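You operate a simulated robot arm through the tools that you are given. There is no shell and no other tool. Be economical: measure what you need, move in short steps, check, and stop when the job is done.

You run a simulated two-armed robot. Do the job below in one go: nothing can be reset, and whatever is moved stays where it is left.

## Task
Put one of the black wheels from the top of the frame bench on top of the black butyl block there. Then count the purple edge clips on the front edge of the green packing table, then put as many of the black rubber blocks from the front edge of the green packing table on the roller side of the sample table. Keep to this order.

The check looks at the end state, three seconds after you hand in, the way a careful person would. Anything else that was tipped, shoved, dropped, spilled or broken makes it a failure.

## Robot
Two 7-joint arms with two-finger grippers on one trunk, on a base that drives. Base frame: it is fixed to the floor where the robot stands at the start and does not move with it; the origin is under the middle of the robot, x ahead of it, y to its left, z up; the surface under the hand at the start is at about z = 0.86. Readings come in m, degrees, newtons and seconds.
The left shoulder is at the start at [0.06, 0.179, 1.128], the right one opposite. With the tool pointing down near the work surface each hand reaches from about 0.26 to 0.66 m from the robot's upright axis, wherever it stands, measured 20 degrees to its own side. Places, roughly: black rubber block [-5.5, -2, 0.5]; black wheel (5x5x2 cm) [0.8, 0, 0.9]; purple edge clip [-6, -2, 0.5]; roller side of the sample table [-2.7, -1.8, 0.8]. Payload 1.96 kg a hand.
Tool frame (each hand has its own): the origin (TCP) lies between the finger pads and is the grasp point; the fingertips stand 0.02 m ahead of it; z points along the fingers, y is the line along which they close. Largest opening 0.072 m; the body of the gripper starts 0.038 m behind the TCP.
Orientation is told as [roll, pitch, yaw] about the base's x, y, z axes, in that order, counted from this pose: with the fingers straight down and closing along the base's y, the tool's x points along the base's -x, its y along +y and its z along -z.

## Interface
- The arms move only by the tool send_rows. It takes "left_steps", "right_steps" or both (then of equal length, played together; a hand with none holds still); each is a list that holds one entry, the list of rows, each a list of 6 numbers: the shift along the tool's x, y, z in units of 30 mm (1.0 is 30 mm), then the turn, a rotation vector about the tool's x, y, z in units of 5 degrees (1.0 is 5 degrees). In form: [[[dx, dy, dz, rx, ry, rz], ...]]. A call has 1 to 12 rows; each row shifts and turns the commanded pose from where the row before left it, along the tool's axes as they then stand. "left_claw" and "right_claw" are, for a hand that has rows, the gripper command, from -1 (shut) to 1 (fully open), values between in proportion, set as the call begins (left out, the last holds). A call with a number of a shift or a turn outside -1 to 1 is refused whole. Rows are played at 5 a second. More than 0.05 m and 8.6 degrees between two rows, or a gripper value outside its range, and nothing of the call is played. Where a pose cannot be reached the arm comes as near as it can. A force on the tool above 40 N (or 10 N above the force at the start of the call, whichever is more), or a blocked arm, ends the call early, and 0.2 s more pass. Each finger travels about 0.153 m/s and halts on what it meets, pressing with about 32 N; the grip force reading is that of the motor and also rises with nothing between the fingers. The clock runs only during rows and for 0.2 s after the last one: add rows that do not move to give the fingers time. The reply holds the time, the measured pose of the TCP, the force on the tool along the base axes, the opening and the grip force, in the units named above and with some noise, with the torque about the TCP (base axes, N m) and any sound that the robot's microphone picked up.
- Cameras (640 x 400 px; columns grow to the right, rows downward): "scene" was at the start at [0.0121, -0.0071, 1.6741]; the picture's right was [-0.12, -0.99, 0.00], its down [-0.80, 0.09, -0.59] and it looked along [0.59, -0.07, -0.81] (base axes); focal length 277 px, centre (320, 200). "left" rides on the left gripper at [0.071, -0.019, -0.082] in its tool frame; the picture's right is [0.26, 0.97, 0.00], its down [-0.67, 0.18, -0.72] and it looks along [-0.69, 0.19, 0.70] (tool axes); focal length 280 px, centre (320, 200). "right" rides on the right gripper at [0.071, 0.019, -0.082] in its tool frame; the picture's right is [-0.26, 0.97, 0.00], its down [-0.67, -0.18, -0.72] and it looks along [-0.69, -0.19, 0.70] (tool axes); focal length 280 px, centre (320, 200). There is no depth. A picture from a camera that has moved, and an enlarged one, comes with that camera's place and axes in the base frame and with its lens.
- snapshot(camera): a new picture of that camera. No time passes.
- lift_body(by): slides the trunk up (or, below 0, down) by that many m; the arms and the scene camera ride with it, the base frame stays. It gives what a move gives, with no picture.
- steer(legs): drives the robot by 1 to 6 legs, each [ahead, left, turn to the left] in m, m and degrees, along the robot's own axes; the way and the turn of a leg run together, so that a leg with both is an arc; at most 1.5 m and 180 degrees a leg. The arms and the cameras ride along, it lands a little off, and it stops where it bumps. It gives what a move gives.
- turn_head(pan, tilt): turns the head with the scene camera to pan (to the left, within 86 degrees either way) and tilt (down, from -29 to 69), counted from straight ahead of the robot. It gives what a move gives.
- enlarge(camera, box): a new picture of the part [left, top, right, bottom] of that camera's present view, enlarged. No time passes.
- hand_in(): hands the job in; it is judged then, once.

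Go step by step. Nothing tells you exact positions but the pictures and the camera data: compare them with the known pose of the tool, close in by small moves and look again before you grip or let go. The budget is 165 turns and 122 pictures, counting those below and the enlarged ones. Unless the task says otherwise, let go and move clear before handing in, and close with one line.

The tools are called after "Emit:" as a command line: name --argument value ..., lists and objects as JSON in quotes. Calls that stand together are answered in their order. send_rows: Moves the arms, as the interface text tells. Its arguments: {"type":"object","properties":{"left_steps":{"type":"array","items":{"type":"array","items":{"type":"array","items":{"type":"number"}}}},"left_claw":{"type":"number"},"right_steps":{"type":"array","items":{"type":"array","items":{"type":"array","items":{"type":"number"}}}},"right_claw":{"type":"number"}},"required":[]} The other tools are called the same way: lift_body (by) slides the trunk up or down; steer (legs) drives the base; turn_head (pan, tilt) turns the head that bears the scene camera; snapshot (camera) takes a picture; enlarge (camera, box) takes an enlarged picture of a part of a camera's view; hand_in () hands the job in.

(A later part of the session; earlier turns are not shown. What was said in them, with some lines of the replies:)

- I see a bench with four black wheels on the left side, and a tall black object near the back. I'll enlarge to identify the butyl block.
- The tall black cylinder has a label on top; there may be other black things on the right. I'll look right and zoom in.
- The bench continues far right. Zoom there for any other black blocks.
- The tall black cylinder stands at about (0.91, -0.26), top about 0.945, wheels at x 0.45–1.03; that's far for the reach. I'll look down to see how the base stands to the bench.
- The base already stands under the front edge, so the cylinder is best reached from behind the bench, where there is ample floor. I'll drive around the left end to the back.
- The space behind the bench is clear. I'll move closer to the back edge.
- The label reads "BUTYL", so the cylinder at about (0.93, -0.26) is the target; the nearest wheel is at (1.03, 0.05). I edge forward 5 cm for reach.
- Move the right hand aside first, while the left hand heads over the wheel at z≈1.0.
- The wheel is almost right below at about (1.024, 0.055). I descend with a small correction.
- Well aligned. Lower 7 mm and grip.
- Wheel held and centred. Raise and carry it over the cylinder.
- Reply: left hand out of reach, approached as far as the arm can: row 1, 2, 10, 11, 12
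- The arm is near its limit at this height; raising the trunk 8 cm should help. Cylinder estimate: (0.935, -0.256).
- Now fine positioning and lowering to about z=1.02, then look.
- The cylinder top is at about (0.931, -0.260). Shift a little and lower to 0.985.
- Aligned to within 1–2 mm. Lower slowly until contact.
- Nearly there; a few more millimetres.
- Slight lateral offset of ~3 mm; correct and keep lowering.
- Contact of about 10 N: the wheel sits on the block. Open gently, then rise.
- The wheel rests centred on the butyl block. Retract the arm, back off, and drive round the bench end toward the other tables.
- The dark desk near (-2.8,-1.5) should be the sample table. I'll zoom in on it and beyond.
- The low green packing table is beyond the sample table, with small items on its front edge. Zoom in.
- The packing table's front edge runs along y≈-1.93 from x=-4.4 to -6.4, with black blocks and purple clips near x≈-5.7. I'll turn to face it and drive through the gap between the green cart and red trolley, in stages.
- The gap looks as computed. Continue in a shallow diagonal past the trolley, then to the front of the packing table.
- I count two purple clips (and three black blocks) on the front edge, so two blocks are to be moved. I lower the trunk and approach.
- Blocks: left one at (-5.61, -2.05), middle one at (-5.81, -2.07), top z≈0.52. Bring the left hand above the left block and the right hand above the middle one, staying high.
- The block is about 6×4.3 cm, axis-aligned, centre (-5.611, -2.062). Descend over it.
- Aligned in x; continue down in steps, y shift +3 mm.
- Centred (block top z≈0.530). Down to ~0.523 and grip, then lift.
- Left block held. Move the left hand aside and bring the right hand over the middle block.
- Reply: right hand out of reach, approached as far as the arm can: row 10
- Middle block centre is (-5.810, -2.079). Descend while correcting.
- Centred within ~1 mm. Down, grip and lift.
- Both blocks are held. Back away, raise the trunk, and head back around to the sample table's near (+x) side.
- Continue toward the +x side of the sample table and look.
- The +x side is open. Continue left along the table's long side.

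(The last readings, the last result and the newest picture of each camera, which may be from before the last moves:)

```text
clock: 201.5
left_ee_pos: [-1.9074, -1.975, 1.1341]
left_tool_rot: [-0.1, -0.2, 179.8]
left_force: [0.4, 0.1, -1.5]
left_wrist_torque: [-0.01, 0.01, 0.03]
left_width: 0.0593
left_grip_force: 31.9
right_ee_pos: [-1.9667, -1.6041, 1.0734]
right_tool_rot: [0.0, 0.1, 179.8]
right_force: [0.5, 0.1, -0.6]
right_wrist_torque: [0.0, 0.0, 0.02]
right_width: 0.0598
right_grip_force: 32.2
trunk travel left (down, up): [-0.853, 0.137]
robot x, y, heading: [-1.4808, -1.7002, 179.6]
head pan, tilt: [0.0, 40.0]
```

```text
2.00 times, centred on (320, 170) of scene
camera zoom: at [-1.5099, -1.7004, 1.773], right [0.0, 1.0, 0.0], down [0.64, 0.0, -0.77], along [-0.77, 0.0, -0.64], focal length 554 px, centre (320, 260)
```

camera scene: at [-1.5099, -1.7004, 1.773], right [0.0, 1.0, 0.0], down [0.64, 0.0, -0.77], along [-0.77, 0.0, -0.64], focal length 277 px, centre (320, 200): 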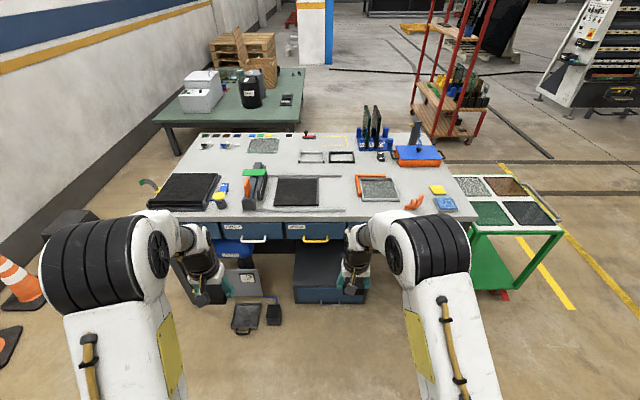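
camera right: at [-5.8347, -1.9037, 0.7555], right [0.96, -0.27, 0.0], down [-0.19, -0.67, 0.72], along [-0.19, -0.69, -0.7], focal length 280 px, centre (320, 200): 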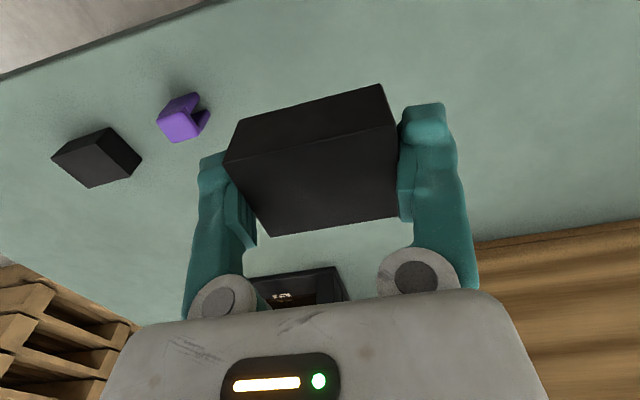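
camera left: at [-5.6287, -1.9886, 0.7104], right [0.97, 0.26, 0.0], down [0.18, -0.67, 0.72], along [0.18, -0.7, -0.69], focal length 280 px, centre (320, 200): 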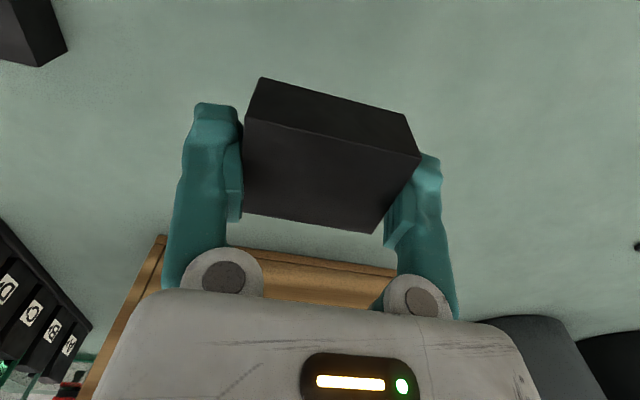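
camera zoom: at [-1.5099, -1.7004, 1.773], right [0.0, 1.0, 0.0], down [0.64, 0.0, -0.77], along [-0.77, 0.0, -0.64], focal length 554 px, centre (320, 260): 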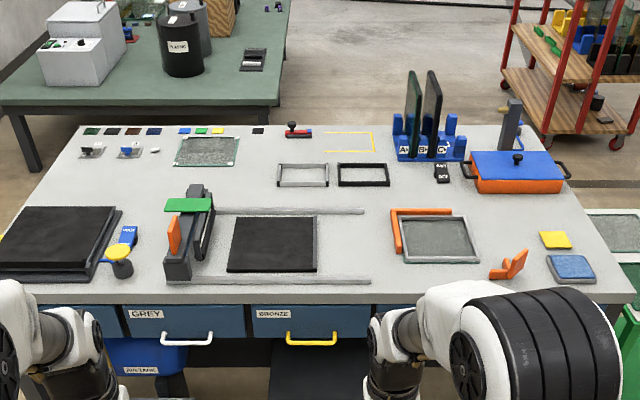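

I see the press with roller gantry and a black plate on the near half of the sample table. I want a closer look to find the roller and free spots.

Emit:
enlarge --camera "scene" --box '[230, 150, 400, 245]'

Emit:
enlarge --camera "scene" --box '[130, 120, 300, 215]'

```text
3.76 times, centred on (315, 198) of scene
camera zoom: at [-1.5099, -1.7004, 1.773], right [0.0, 1.0, 0.0], down [0.64, 0.0, -0.77], along [-0.77, 0.0, -0.64], focal length 1042 px, centre (339, 209)
```

zoom: 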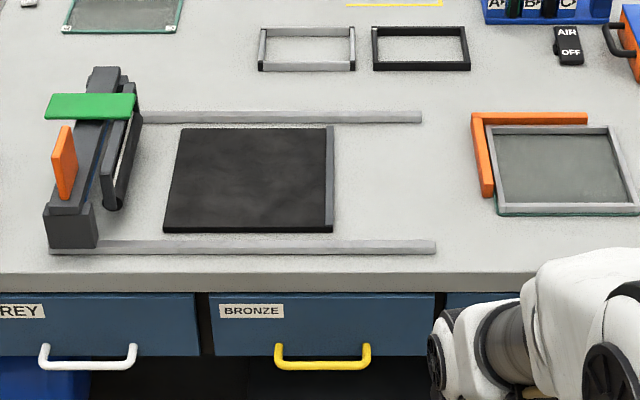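

```text
3.76 times, centred on (215, 168) of scene
camera zoom: at [-1.5099, -1.7004, 1.773], right [0.0, 1.0, 0.0], down [0.64, 0.0, -0.77], along [-0.77, 0.0, -0.64], focal length 1042 px, centre (715, 322)
```

zoom: 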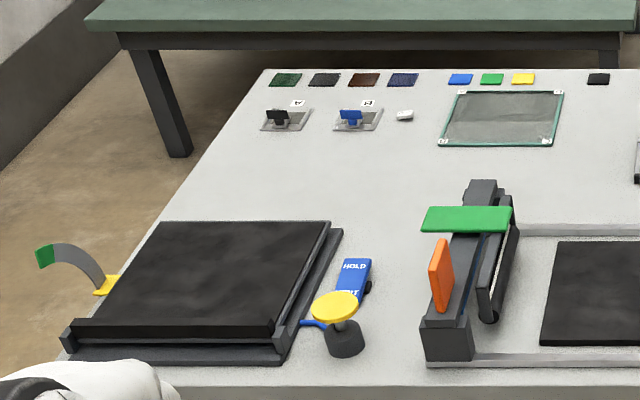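

The roller gantry runs on rails over a black plate; bare tabletop lies between the plate and the orange frame, at about (-2.66, -1.6). I move nearer and look down at floor obstacles.

Emit:
steer --legs '[[0.3, -0.2, 0.3]]'

Emit:
turn_head --pan 0 --tilt 55

Emit:
snapshot --camera "scene"

```text
clock: 203.8
left_ee_pos: [-2.2047, -1.7677, 1.1343]
left_tool_rot: [-0.1, -0.4, 179.8]
left_force: [-0.6, 0.1, -0.5]
left_wrist_torque: [-0.01, -0.02, -0.01]
left_width: 0.0594
left_grip_force: 31.9
right_ee_pos: [-2.2627, -1.3966, 1.0748]
right_tool_rot: [0.0, 0.0, 179.7]
right_force: [0.0, 0.4, -1.0]
right_wrist_torque: [-0.03, 0.0, 0.02]
right_width: 0.0599
right_grip_force: 31.8
trunk travel left (down, up): [-0.853, 0.137]
robot x, y, heading: [-1.7807, -1.4947, 179.7]
head pan, tilt: [0.0, 40.0]
```

```text
clock: 204.6
left_ee_pos: [-2.2058, -1.7653, 1.1336]
left_tool_rot: [-0.1, -0.4, 179.8]
left_force: [-0.8, -0.7, -1.4]
left_wrist_torque: [-0.01, 0.0, -0.01]
left_width: 0.0596
left_grip_force: 32.2
right_ee_pos: [-2.2642, -1.3971, 1.0746]
right_tool_rot: [0.0, -0.1, 179.7]
right_force: [0.2, -1.2, -0.4]
right_wrist_torque: [-0.02, 0.02, 0.0]
right_width: 0.0594
right_grip_force: 32.3
trunk travel left (down, up): [-0.853, 0.137]
robot x, y, heading: [-1.777, -1.4925, 179.7]
head pan, tilt: [0.0, 55.0]
```

```text
61 pictures are left
camera scene: at [-1.7943, -1.4929, 1.7524], right [0.01, 1.0, 0.0], down [0.82, 0.0, -0.57], along [-0.57, 0.0, -0.82], focal length 277 px, centre (320, 200)
```

scene: 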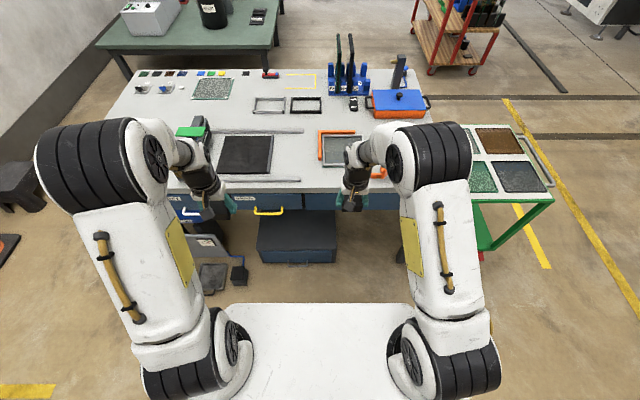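

Clear: the foot pedal's right edge is at y≈-1.96, the floor box front at x≈-2.51. I drive ahead 0.3 m to x≈-2.08.

Emit:
steer --legs '[[0.3, 0, 0]]'

Emit:
snapshot --camera "scene"

Emit:
snapshot --camera "left"

Emit:
snapshot --camera "right"

```text
clock: 206.6
left_ee_pos: [-2.5043, -1.7632, 1.1331]
left_tool_rot: [-0.1, -0.4, 179.5]
left_force: [0.5, 0.8, -0.9]
left_wrist_torque: [0.04, 0.0, -0.01]
left_width: 0.0595
left_grip_force: 32.2
right_ee_pos: [-2.5617, -1.3917, 1.0742]
right_tool_rot: [0.0, -0.2, 179.5]
right_force: [0.6, 0.2, -1.2]
right_wrist_torque: [0.03, 0.0, 0.01]
right_width: 0.0595
right_grip_force: 32.2
trunk travel left (down, up): [-0.853, 0.137]
robot x, y, heading: [-2.0835, -1.4958, 179.3]
head pan, tilt: [0.0, 55.0]
```

```text
60 pictures are left
camera scene: at [-2.091, -1.4911, 1.7524], right [0.01, 1.0, 0.0], down [0.82, -0.01, -0.57], along [-0.57, 0.01, -0.82], focal length 277 px, centre (320, 200)
```

scene: 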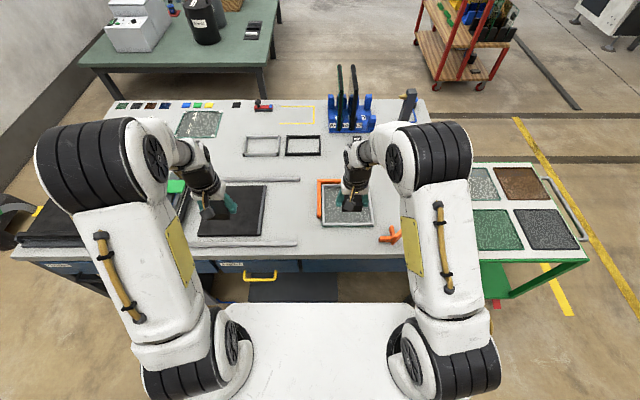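

```text
59 pictures are left
camera left: at [-2.4314, -1.7438, 1.2154], right [0.25, -0.97, 0.0], down [-0.67, -0.18, 0.72], along [-0.7, -0.18, -0.69], focal length 280 px, centre (320, 200)
```

left: 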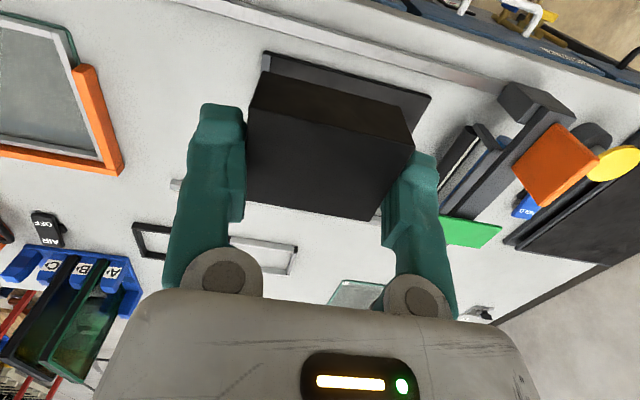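

```text
58 pictures are left
camera right: at [-2.4899, -1.4114, 1.156], right [-0.27, -0.96, 0.0], down [-0.67, 0.19, 0.72], along [-0.69, 0.19, -0.7], focal length 280 px, centre (320, 200)
```

right: 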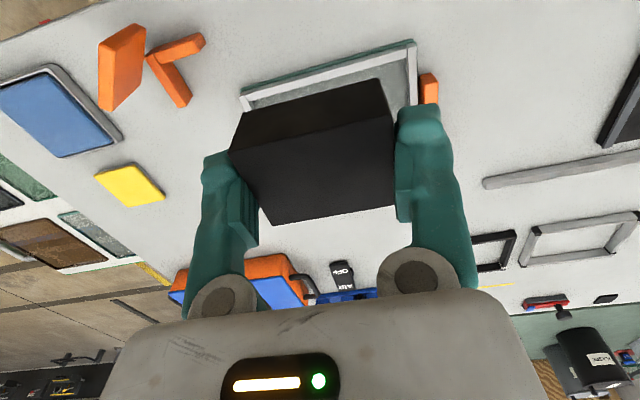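

Enlarge the free area between plate and orange frame.

Emit:
enlarge --camera "scene" --box '[190, 160, 390, 280]'

```text
3.20 times, centred on (290, 220) of scene
camera zoom: at [-2.091, -1.4911, 1.7524], right [0.01, 1.0, 0.0], down [0.82, -0.01, -0.57], along [-0.57, 0.01, -0.82], focal length 886 px, centre (416, 136)
```

zoom: 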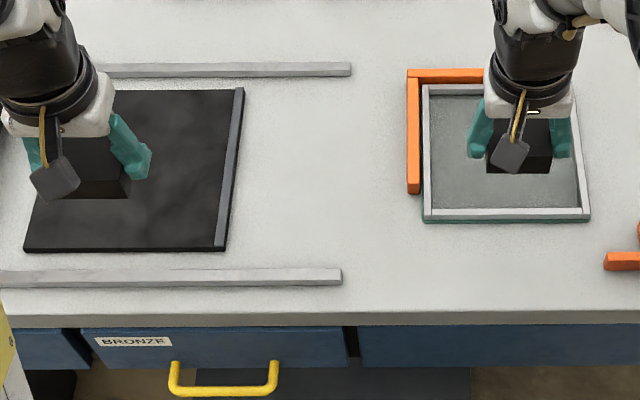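

Free bare tabletop: x -2.58…-2.85, y -1.70…-1.50. I'll place the left block at (-2.70, -1.635) and the right one at (-2.625, -1.55). Lower the trunk and bring the left hand over.

Emit:
lift_body --by -0.12

Emit:
send_rows --left_steps '[[[-0.8, -0.53, 0.5, 0, 0, 0], [-0.8, -0.53, 0.5, 0, 0, 0], [-0.8, -0.53, 0.5, 0, 0, 0], [-0.8, -0.53, 0.5, 0, 0, 0], [-0.8, -0.53, 0.5, 0, 0, 0], [-0.8, -0.53, 0.5, 0, 0, 0], [-0.8, -0.53, 0.5, 0, 0, 0], [-0.9, -0.53, 0.5, 0, 0, 0], [0, 0, 0, 0, 0, 0]]]'

Emit:
snapshot --camera "left"

Emit:
enlarge --camera "scene" --box '[190, 130, 430, 280]'

```text
clock: 208.1
left_ee_pos: [-2.505, -1.7627, 1.013]
left_tool_rot: [0.0, -0.4, 179.5]
left_force: [0.6, -0.6, -0.8]
left_wrist_torque: [0.01, 0.0, -0.02]
left_width: 0.0593
left_grip_force: 31.9
right_ee_pos: [-2.5623, -1.3919, 0.9543]
right_tool_rot: [-0.1, 0.1, 179.5]
right_force: [-0.2, -0.7, -0.4]
right_wrist_torque: [0.04, 0.01, 0.02]
right_width: 0.0598
right_grip_force: 31.9
trunk travel left (down, up): [-0.733, 0.257]
robot x, y, heading: [-2.0788, -1.4931, 179.7]
head pan, tilt: [0.0, 55.0]
```

```text
clock: 210.1
left_ee_pos: [-2.6826, -1.6409, 0.9035]
left_tool_rot: [-0.1, -0.3, 179.5]
left_force: [0.1, 0.5, -0.9]
left_wrist_torque: [-0.01, 0.0, -0.02]
left_width: 0.0591
left_grip_force: 31.7
left hand out of reach, approached as far as the arm can: row 8
right_ee_pos: [-2.5623, -1.3913, 0.9535]
right_tool_rot: [0.0, 0.0, 179.5]
right_force: [-0.1, -0.4, -0.6]
right_wrist_torque: [0.01, 0.0, 0.03]
right_width: 0.0591
right_grip_force: 31.5
trunk travel left (down, up): [-0.733, 0.257]
robot x, y, heading: [-2.0773, -1.4945, 179.4]
head pan, tilt: [0.0, 55.0]
```

```text
56 pictures are left
camera left: at [-2.6105, -1.6226, 0.986], right [0.25, -0.97, 0.0], down [-0.67, -0.18, 0.72], along [-0.7, -0.18, -0.7], focal length 280 px, centre (320, 200)
```

left: 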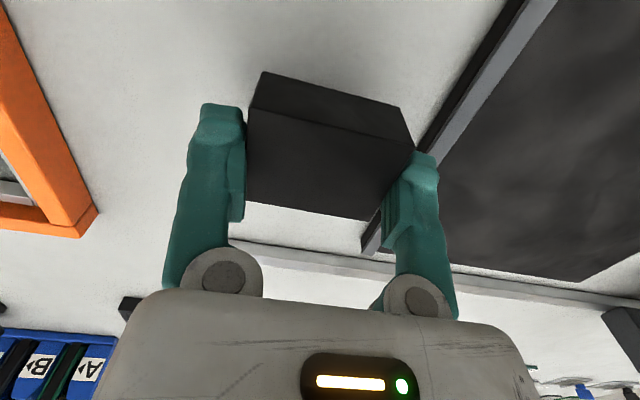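

```text
2.67 times, centred on (310, 205) of scene
camera zoom: at [-2.0926, -1.491, 1.6323], right [0.01, 1.0, 0.0], down [0.82, -0.01, -0.57], along [-0.57, 0.01, -0.82], focal length 738 px, centre (347, 187)
```

zoom: 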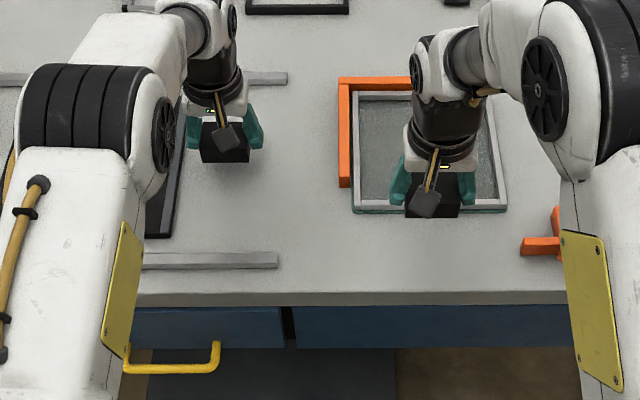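

Clear of plate and frame. Lower to just above the table, then gently to contact.

Emit:
send_rows --left_steps '[[[0, 0, 0.5, 0, 0, 0], [0, 0, 0.5, 0, 0, 0], [0, 0, 0.5, 0, 0, 0], [0, 0, 0.5, 0, 0, 0], [0, 0, 0.2, 0, 0, 0], [0, 0, 0, 0, 0, 0]]]'

Emit:
enlarge --camera "scene" --box '[240, 140, 360, 240]'

Emit:
snapshot --camera "left"

```text
clock: 210.9
left_ee_pos: [-2.6825, -1.6428, 0.872]
left_tool_rot: [-0.1, -0.7, 179.5]
left_force: [22.2, 1.4, 26.3]
left_wrist_torque: [-0.27, -1.1, 0.27]
left_width: 0.0596
left_grip_force: 32.1
right_ee_pos: [-2.5588, -1.3922, 0.9557]
right_tool_rot: [0.1, -0.2, 179.5]
right_force: [-0.6, -0.4, 0.2]
right_wrist_torque: [0.04, -0.01, -0.03]
right_width: 0.0596
right_grip_force: 32.0
trunk travel left (down, up): [-0.733, 0.257]
robot x, y, heading: [-2.0798, -1.4891, 179.5]
head pan, tilt: [0.0, 55.0]
stopped in row 3 (left hand): the force on the tool passed its limit at 44 N (the readings are from after the stop); the commanded pose is now the measured one
```

```text
4.00 times, centred on (300, 190) of scene
camera zoom: at [-2.0866, -1.4901, 1.6329], right [0.01, 1.0, 0.0], down [0.82, -0.01, -0.58], along [-0.58, 0.0, -0.82], focal length 1108 px, centre (400, 240)
```

zoom: 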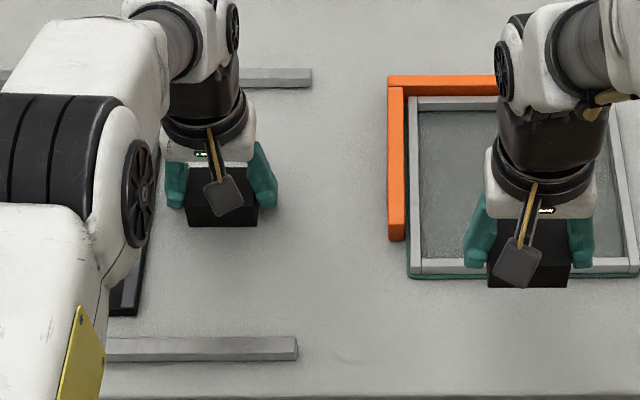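

```text
53 pictures are left
camera left: at [-2.6082, -1.6236, 0.953], right [0.25, -0.97, 0.0], down [-0.67, -0.18, 0.72], along [-0.7, -0.18, -0.69], focal length 280 px, centre (320, 200)
```

left: 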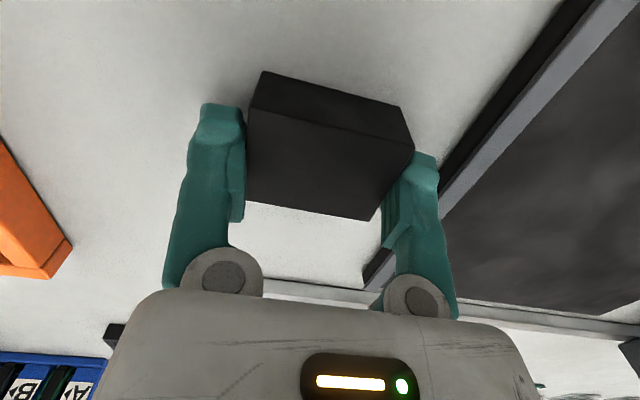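

The block seems to have met the tabletop (table z≈0.845 by triangulation). I let it settle and read the force.

Emit:
send_rows --left_steps '[[[0, 0, -0.03, 0, 0, 0], [0, 0, 0, 0, 0, 0]]]'

Emit:
enlarge --camera "left" --box '[180, 40, 480, 240]'

Emit:
enlarge --camera "right" --box '[320, 0, 640, 200]'

```text
clock: 211.5
left_ee_pos: [-2.683, -1.6428, 0.8716]
left_tool_rot: [-0.1, -1.0, 179.5]
left_force: [14.8, 0.8, 21.8]
left_wrist_torque: [-0.03, -0.74, 0.02]
left_width: 0.0596
left_grip_force: 32.0
right_ee_pos: [-2.5589, -1.3908, 0.9563]
right_tool_rot: [0.1, -0.3, 179.5]
right_force: [0.9, 0.9, -0.4]
right_wrist_torque: [0.0, 0.02, 0.02]
right_width: 0.0595
right_grip_force: 31.9
trunk travel left (down, up): [-0.733, 0.257]
robot x, y, heading: [-2.0755, -1.4923, 179.6]
head pan, tilt: [0.0, 55.0]
```

```text
2.00 times, centred on (330, 140) of left
camera zoom: at [-2.6084, -1.6236, 0.9525], right [0.25, -0.97, -0.01], down [-0.66, -0.18, 0.73], along [-0.7, -0.18, -0.69], focal length 561 px, centre (300, 320)
```

zoom: 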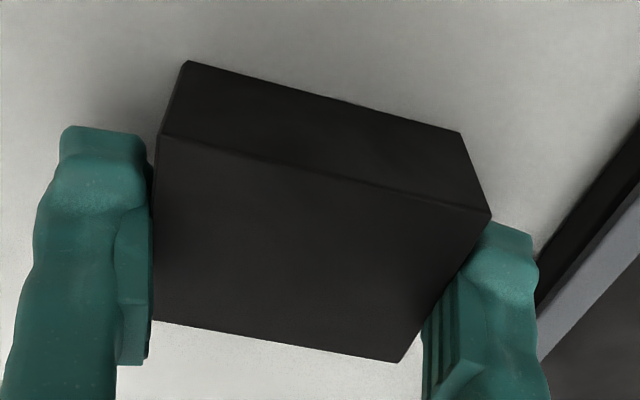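

```text
2.00 times, centred on (480, 100) of right
camera zoom: at [-2.4871, -1.4108, 1.0372], right [-0.27, -0.96, 0.0], down [-0.67, 0.19, 0.72], along [-0.69, 0.19, -0.7], focal length 561 px, centre (0, 400)
```

zoom: 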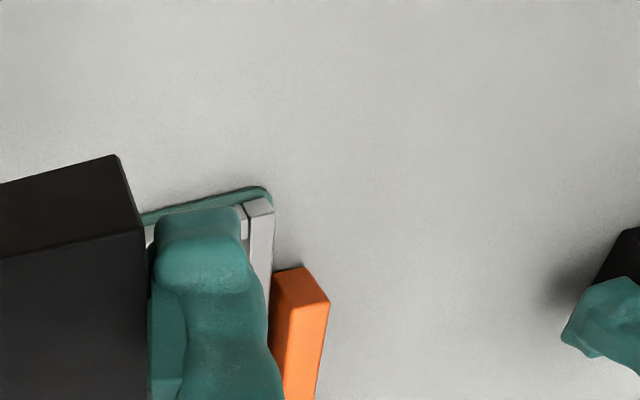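

Contact force acts at the block's near bottom edge, so it is on the table. Relax the push, then release.

Emit:
send_rows --left_steps '[[[0.06, 0, -0.04, 0, 0, 0], [0, 0, 0, 0, 0, 0]]]'

```text
clock: 212.1
left_ee_pos: [-2.6823, -1.643, 0.8704]
left_tool_rot: [0.0, -1.0, 179.5]
left_force: [5.3, 4.4, 15.2]
left_wrist_torque: [-0.03, -0.14, 0.0]
left_width: 0.0594
left_grip_force: 31.9
right_ee_pos: [-2.5606, -1.3923, 0.9557]
right_tool_rot: [0.0, -0.1, 179.5]
right_force: [-0.6, 0.1, -1.3]
right_wrist_torque: [-0.02, 0.01, -0.02]
right_width: 0.0595
right_grip_force: 32.3
trunk travel left (down, up): [-0.733, 0.257]
robot x, y, heading: [-2.0795, -1.4934, 179.4]
head pan, tilt: [0.0, 55.0]
```

Emit:
send_rows --left_steps '[[[0, 0, -0.05, 0, 0, 0], [0, 0, 0, 0, 0, 0], [0, 0, 0, 0, 0, 0]]]' --left_claw 1

Emit:
snapshot --camera "left"

```text
clock: 212.9
left_ee_pos: [-2.6837, -1.6448, 0.8708]
left_tool_rot: [-0.2, -0.8, 179.6]
left_force: [0.2, 0.0, 0.2]
left_wrist_torque: [0.01, 0.02, 0.0]
left_width: 0.0721
left_grip_force: 0.1
right_ee_pos: [-2.5629, -1.3923, 0.9541]
right_tool_rot: [0.0, -0.1, 179.5]
right_force: [-0.5, 0.1, -0.6]
right_wrist_torque: [0.01, 0.0, -0.05]
right_width: 0.0596
right_grip_force: 31.9
trunk travel left (down, up): [-0.733, 0.257]
robot x, y, heading: [-2.0768, -1.4927, 179.6]
head pan, tilt: [0.0, 55.0]
```

```text
50 pictures are left
camera left: at [-2.6108, -1.625, 0.9521], right [0.25, -0.97, 0.0], down [-0.67, -0.18, 0.72], along [-0.7, -0.18, -0.69], focal length 280 px, centre (320, 200)
```

left: 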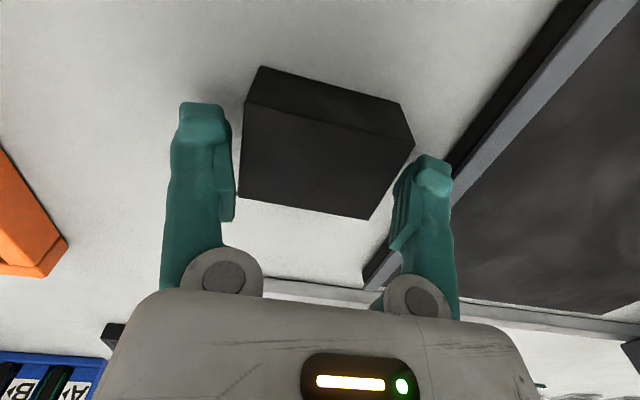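

Released cleanly. Rise straight, then retract the left hand out of the way.

Emit:
send_rows --left_steps '[[[0, 0, -0.3, 0, 0, 0], [0, 0, -0.5, 0, 0, 0], [0, 0, -0.5, 0, 0, 0], [0.5, 0.2, -0.8, 0, 0, 0], [0.9, 0.6, -0.8, 0, 0, 0], [0.9, 0.9, -0.8, 0, 0, 0], [0.9, 0.9, -0.8, 0, 0, 0], [0.9, 0.9, 0, 0, 0, 0], [0.9, 0.9, 0, 0, 0, 0], [0.6, 0.9, 0, 0, 0, 0]]]'

Emit:
snapshot --camera "scene"

Emit:
enlarge --camera "scene" --box '[230, 130, 390, 260]'

```text
clock: 215.1
left_ee_pos: [-2.5134, -1.8059, 1.0043]
left_tool_rot: [-0.1, -0.8, 179.3]
left_force: [1.1, 0.1, -0.4]
left_wrist_torque: [0.04, -0.03, -0.02]
left_width: 0.0721
left_grip_force: 0.1
right_ee_pos: [-2.5624, -1.3935, 0.9543]
right_tool_rot: [0.1, 0.0, 179.5]
right_force: [0.6, -0.4, 0.3]
right_wrist_torque: [0.0, 0.0, -0.02]
right_width: 0.0597
right_grip_force: 31.6
trunk travel left (down, up): [-0.733, 0.257]
robot x, y, heading: [-2.0773, -1.4935, 179.5]
head pan, tilt: [0.0, 55.0]
```

```text
49 pictures are left
camera scene: at [-2.0922, -1.4921, 1.6323], right [0.01, 1.0, 0.0], down [0.82, -0.01, -0.57], along [-0.57, 0.01, -0.82], focal length 277 px, centre (320, 200)
```

scene: 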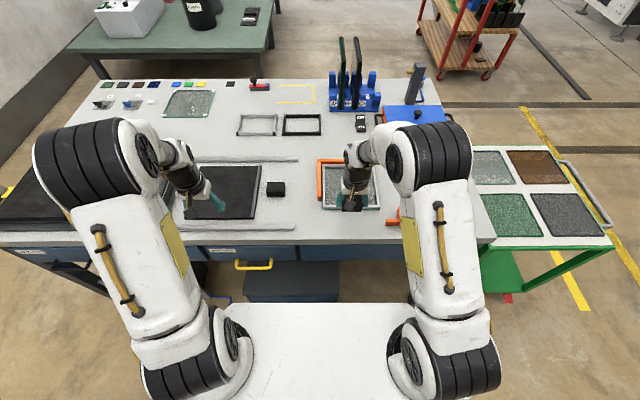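

```text
3.08 times, centred on (310, 195) of scene
camera zoom: at [-2.0922, -1.4921, 1.6323], right [0.01, 1.0, 0.0], down [0.82, -0.01, -0.57], along [-0.57, 0.01, -0.82], focal length 852 px, centre (351, 215)
```

zoom: 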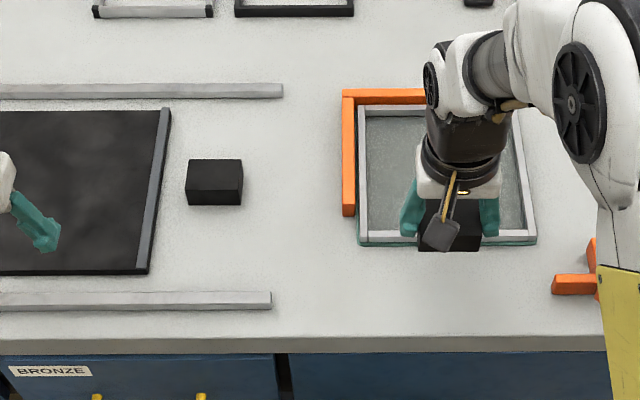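

Block stands well on bare tabletop. Now the right hand goes over (-2.605, -1.56).

Emit:
send_rows --right_steps '[[[-0.24, 0.92, 0, 0, 0, 0], [-0.24, 0.92, 0, 0, 0, 0], [-0.24, 0.92, 0, 0, 0, 0], [-0.24, 0.92, 0, 0, 0, 0], [-0.24, 0.92, 0.3, 0, 0, 0], [-0.24, 0.92, 0.5, 0, 0, 0], [0, 0, 0.3, 0, 0, 0], [0, 0, 0, 0, 0, 0]]]'

Emit:
enlarge --camera "scene" --box '[230, 130, 390, 260]'

Emit:
snapshot --camera "right"

```text
clock: 216.9
left_ee_pos: [-2.5158, -1.806, 1.0047]
left_tool_rot: [-0.1, -0.8, 179.5]
left_force: [-0.7, -0.2, -0.1]
left_wrist_torque: [-0.02, 0.0, 0.0]
left_width: 0.0719
left_grip_force: 0.1
right_ee_pos: [-2.6085, -1.5579, 0.9217]
right_tool_rot: [-0.1, 0.0, 179.5]
right_force: [-0.1, -0.1, -0.7]
right_wrist_torque: [-0.01, 0.0, 0.0]
right_width: 0.0593
right_grip_force: 31.4
trunk travel left (down, up): [-0.733, 0.257]
robot x, y, heading: [-2.0795, -1.4936, 179.6]
head pan, tilt: [0.0, 55.0]
```

```text
3.08 times, centred on (310, 195) of scene
camera zoom: at [-2.0928, -1.4914, 1.6323], right [0.01, 1.0, 0.0], down [0.82, -0.01, -0.57], along [-0.57, 0.01, -0.82], focal length 852 px, centre (351, 215)
```

zoom: 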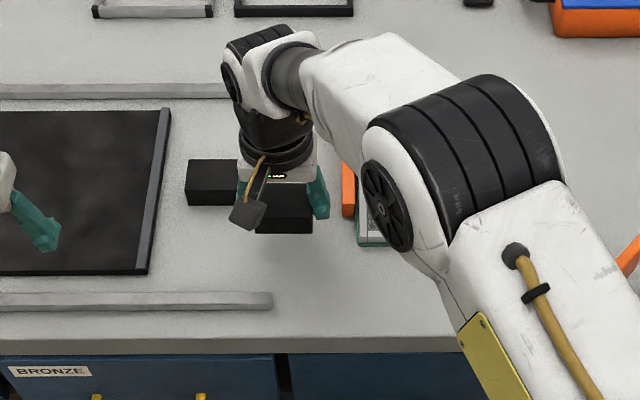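

```text
46 pictures are left
camera right: at [-2.5358, -1.5772, 1.003], right [-0.27, -0.96, 0.0], down [-0.67, 0.19, 0.71], along [-0.69, 0.19, -0.7], focal length 280 px, centre (320, 200)
```

right: 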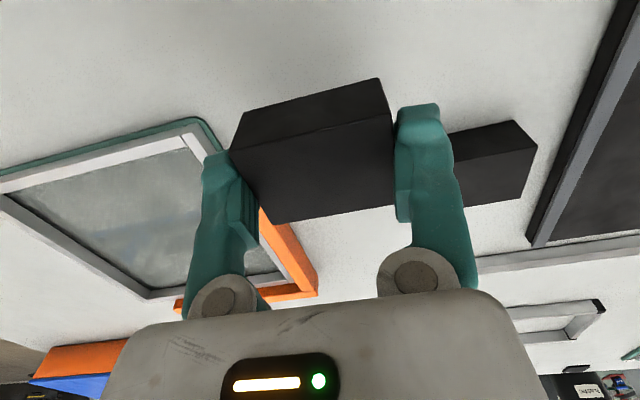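

No overlap with the first block. Lower gently.

Emit:
send_rows --right_steps '[[[0.05, 0, 0.4, 0, 0, 0], [0.05, 0, 0.4, 0, 0, 0], [0, 0, 0.4, 0, 0, 0], [0, 0, 0.15, 0, 0, 0], [0, 0, 0.1, 0, 0, 0], [0, 0, 0, 0, 0, 0]]]'

```text
clock: 218.3
left_ee_pos: [-2.5158, -1.8052, 1.0048]
left_tool_rot: [-0.1, -0.8, 179.5]
left_force: [0.6, 0.1, -0.1]
left_wrist_torque: [0.01, -0.01, 0.0]
left_width: 0.0721
left_grip_force: 0.1
right_ee_pos: [-2.6041, -1.5565, 0.8781]
right_tool_rot: [0.0, 0.0, 179.5]
right_force: [-0.3, -0.4, -0.6]
right_wrist_torque: [-0.02, -0.01, 0.01]
right_width: 0.0594
right_grip_force: 31.0
trunk travel left (down, up): [-0.733, 0.257]
robot x, y, heading: [-2.0813, -1.4937, 179.7]
head pan, tilt: [0.0, 55.0]
```

Emit:
send_rows --right_steps '[[[0, 0, 0.07, 0, 0, 0], [0, 0, 0.07, 0, 0, 0], [0, 0, 0.05, 0, 0, 0], [0, 0, 0, 0, 0, 0]]]'

```text
clock: 219.3
left_ee_pos: [-2.515, -1.805, 1.0055]
left_tool_rot: [-0.1, -0.8, 179.6]
left_force: [0.7, 0.8, -1.0]
left_wrist_torque: [0.02, -0.02, 0.01]
left_width: 0.0718
left_grip_force: 0.1
right_ee_pos: [-2.6038, -1.5586, 0.8716]
right_tool_rot: [0.0, 0.0, 179.6]
right_force: [0.8, -0.3, 2.1]
right_wrist_torque: [0.1, -0.06, 0.01]
right_width: 0.0596
right_grip_force: 31.7
trunk travel left (down, up): [-0.733, 0.257]
robot x, y, heading: [-2.0805, -1.491, 179.6]
head pan, tilt: [0.0, 55.0]
```

Light contact has begun (2 N). Open and rise.

Emit:
send_rows --right_steps '[[[0, 0, 0.02, 0, 0, 0], [0, 0, 0, 0, 0, 0]]]'

Emit:
send_rows --right_steps '[[[0, 0, 0, 0, 0, 0], [0, 0, 0, 0, 0, 0], [0, 0, 0, 0, 0, 0]]]' --right_claw 1

Emit:
send_rows --right_steps '[[[0, 0, -0.3, 0, 0, 0], [0, 0, -0.5, 0, 0, 0], [0, 0, -0.8, 0, 0, 0], [0, 0, -0.8, 0, 0, 0], [0, 0, -0.8, 0, 0, 0], [0.6, -0.6, -0.5, 0, 0, 0], [0.8, -0.8, 0, 0, 0, 0], [0.8, -0.8, 0, 0, 0, 0], [0.8, -0.8, 0, 0, 0, 0], [0.8, -0.8, 0, 0, 0, 0]]]'

Emit:
enlarge --camera "scene" --box '[200, 130, 400, 260]'

```text
clock: 219.9
left_ee_pos: [-2.514, -1.8051, 1.0059]
left_tool_rot: [-0.1, -1.0, 179.5]
left_force: [0.1, 0.7, 0.5]
left_wrist_torque: [0.01, 0.02, 0.01]
left_width: 0.072
left_grip_force: 0.0
right_ee_pos: [-2.6036, -1.5575, 0.8717]
right_tool_rot: [0.1, -0.1, 179.5]
right_force: [0.3, -0.3, 5.2]
right_wrist_torque: [0.19, -0.07, -0.03]
right_width: 0.0594
right_grip_force: 31.7
trunk travel left (down, up): [-0.733, 0.257]
robot x, y, heading: [-2.0803, -1.4966, 179.5]
head pan, tilt: [0.0, 55.0]
```

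```text
clock: 220.7
left_ee_pos: [-2.5148, -1.8038, 1.0057]
left_tool_rot: [-0.1, -0.8, 179.5]
left_force: [0.1, 0.5, 0.5]
left_wrist_torque: [0.0, -0.03, 0.05]
left_width: 0.0717
left_grip_force: 0.0
right_ee_pos: [-2.6042, -1.5572, 0.8719]
right_tool_rot: [0.0, 0.0, 179.4]
right_force: [-0.2, -0.2, -0.4]
right_wrist_torque: [0.01, -0.01, -0.01]
right_width: 0.0719
right_grip_force: 0.1
trunk travel left (down, up): [-0.733, 0.257]
robot x, y, heading: [-2.0779, -1.4909, 179.8]
head pan, tilt: [0.0, 55.0]
```

```text
clock: 222.9
left_ee_pos: [-2.5147, -1.8046, 1.0047]
left_tool_rot: [0.1, -0.8, 179.4]
left_force: [-0.5, 0.6, -0.3]
left_wrist_torque: [0.03, 0.01, 0.01]
left_width: 0.072
left_grip_force: 0.0
right_ee_pos: [-2.4891, -1.4423, 0.9726]
right_tool_rot: [0.1, 0.0, 179.6]
right_force: [0.4, -0.2, -0.1]
right_wrist_torque: [-0.02, 0.03, -0.01]
right_width: 0.0719
right_grip_force: 0.0
right hand out of reach, approached as far as the arm can: row 5
trunk travel left (down, up): [-0.733, 0.257]
robot x, y, heading: [-2.0772, -1.4928, 179.5]
head pan, tilt: [0.0, 55.0]
```

```text
3.08 times, centred on (300, 195) of scene
camera zoom: at [-2.0917, -1.4903, 1.6323], right [0.01, 1.0, 0.0], down [0.82, -0.01, -0.57], along [-0.57, 0.0, -0.82], focal length 852 px, centre (382, 215)
```

zoom: 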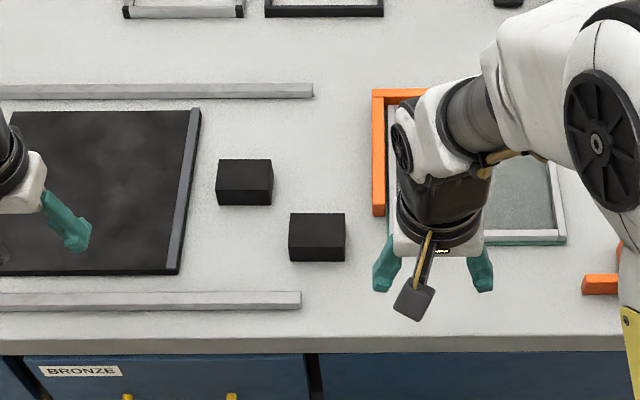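

Both blocks stand on the tabletop beside the roller press. I back away and take a last look.

Emit:
steer --legs '[[-0.4, 0, 0]]'

Emit:
snapshot --camera "scene"

```text
clock: 225.3
left_ee_pos: [-2.1238, -1.8069, 1.0045]
left_tool_rot: [-0.1, -0.8, 179.5]
left_force: [-1.3, -0.4, -0.3]
left_wrist_torque: [0.02, 0.03, 0.01]
left_width: 0.0719
left_grip_force: 0.2
right_ee_pos: [-2.0979, -1.4466, 0.9725]
right_tool_rot: [-0.1, 0.0, 179.6]
right_force: [0.0, 0.7, 0.5]
right_wrist_torque: [0.0, -0.01, 0.0]
right_width: 0.0722
right_grip_force: 0.0
trunk travel left (down, up): [-0.733, 0.257]
robot x, y, heading: [-1.6887, -1.5004, 179.3]
head pan, tilt: [0.0, 55.0]
```

```text
44 pictures are left
camera scene: at [-1.701, -1.4947, 1.6323], right [0.01, 1.0, 0.0], down [0.82, -0.01, -0.57], along [-0.57, 0.01, -0.82], focal length 277 px, centre (320, 200)
```

scene: 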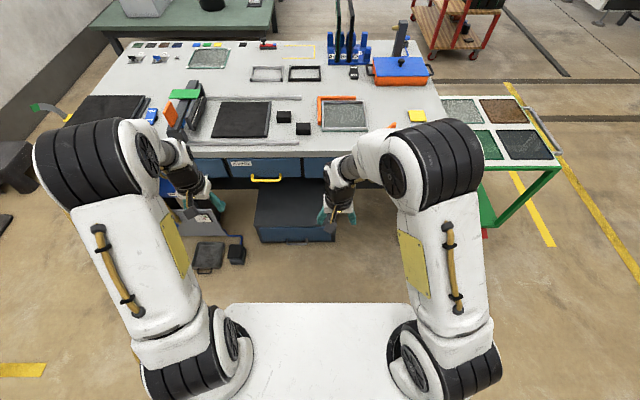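

Everything stands as placed and both hands are clear, so I hand in.

Emit:
hand_in

```text
The job is handed in.
```

I put one black wheel on top of the black butyl block, counted two purple clips on the packing table's front edge, set two black rubber blocks beside the roller press on the sample table, and handed the job in. I took "roller side" to mean the near long side of the table, where the press stands.
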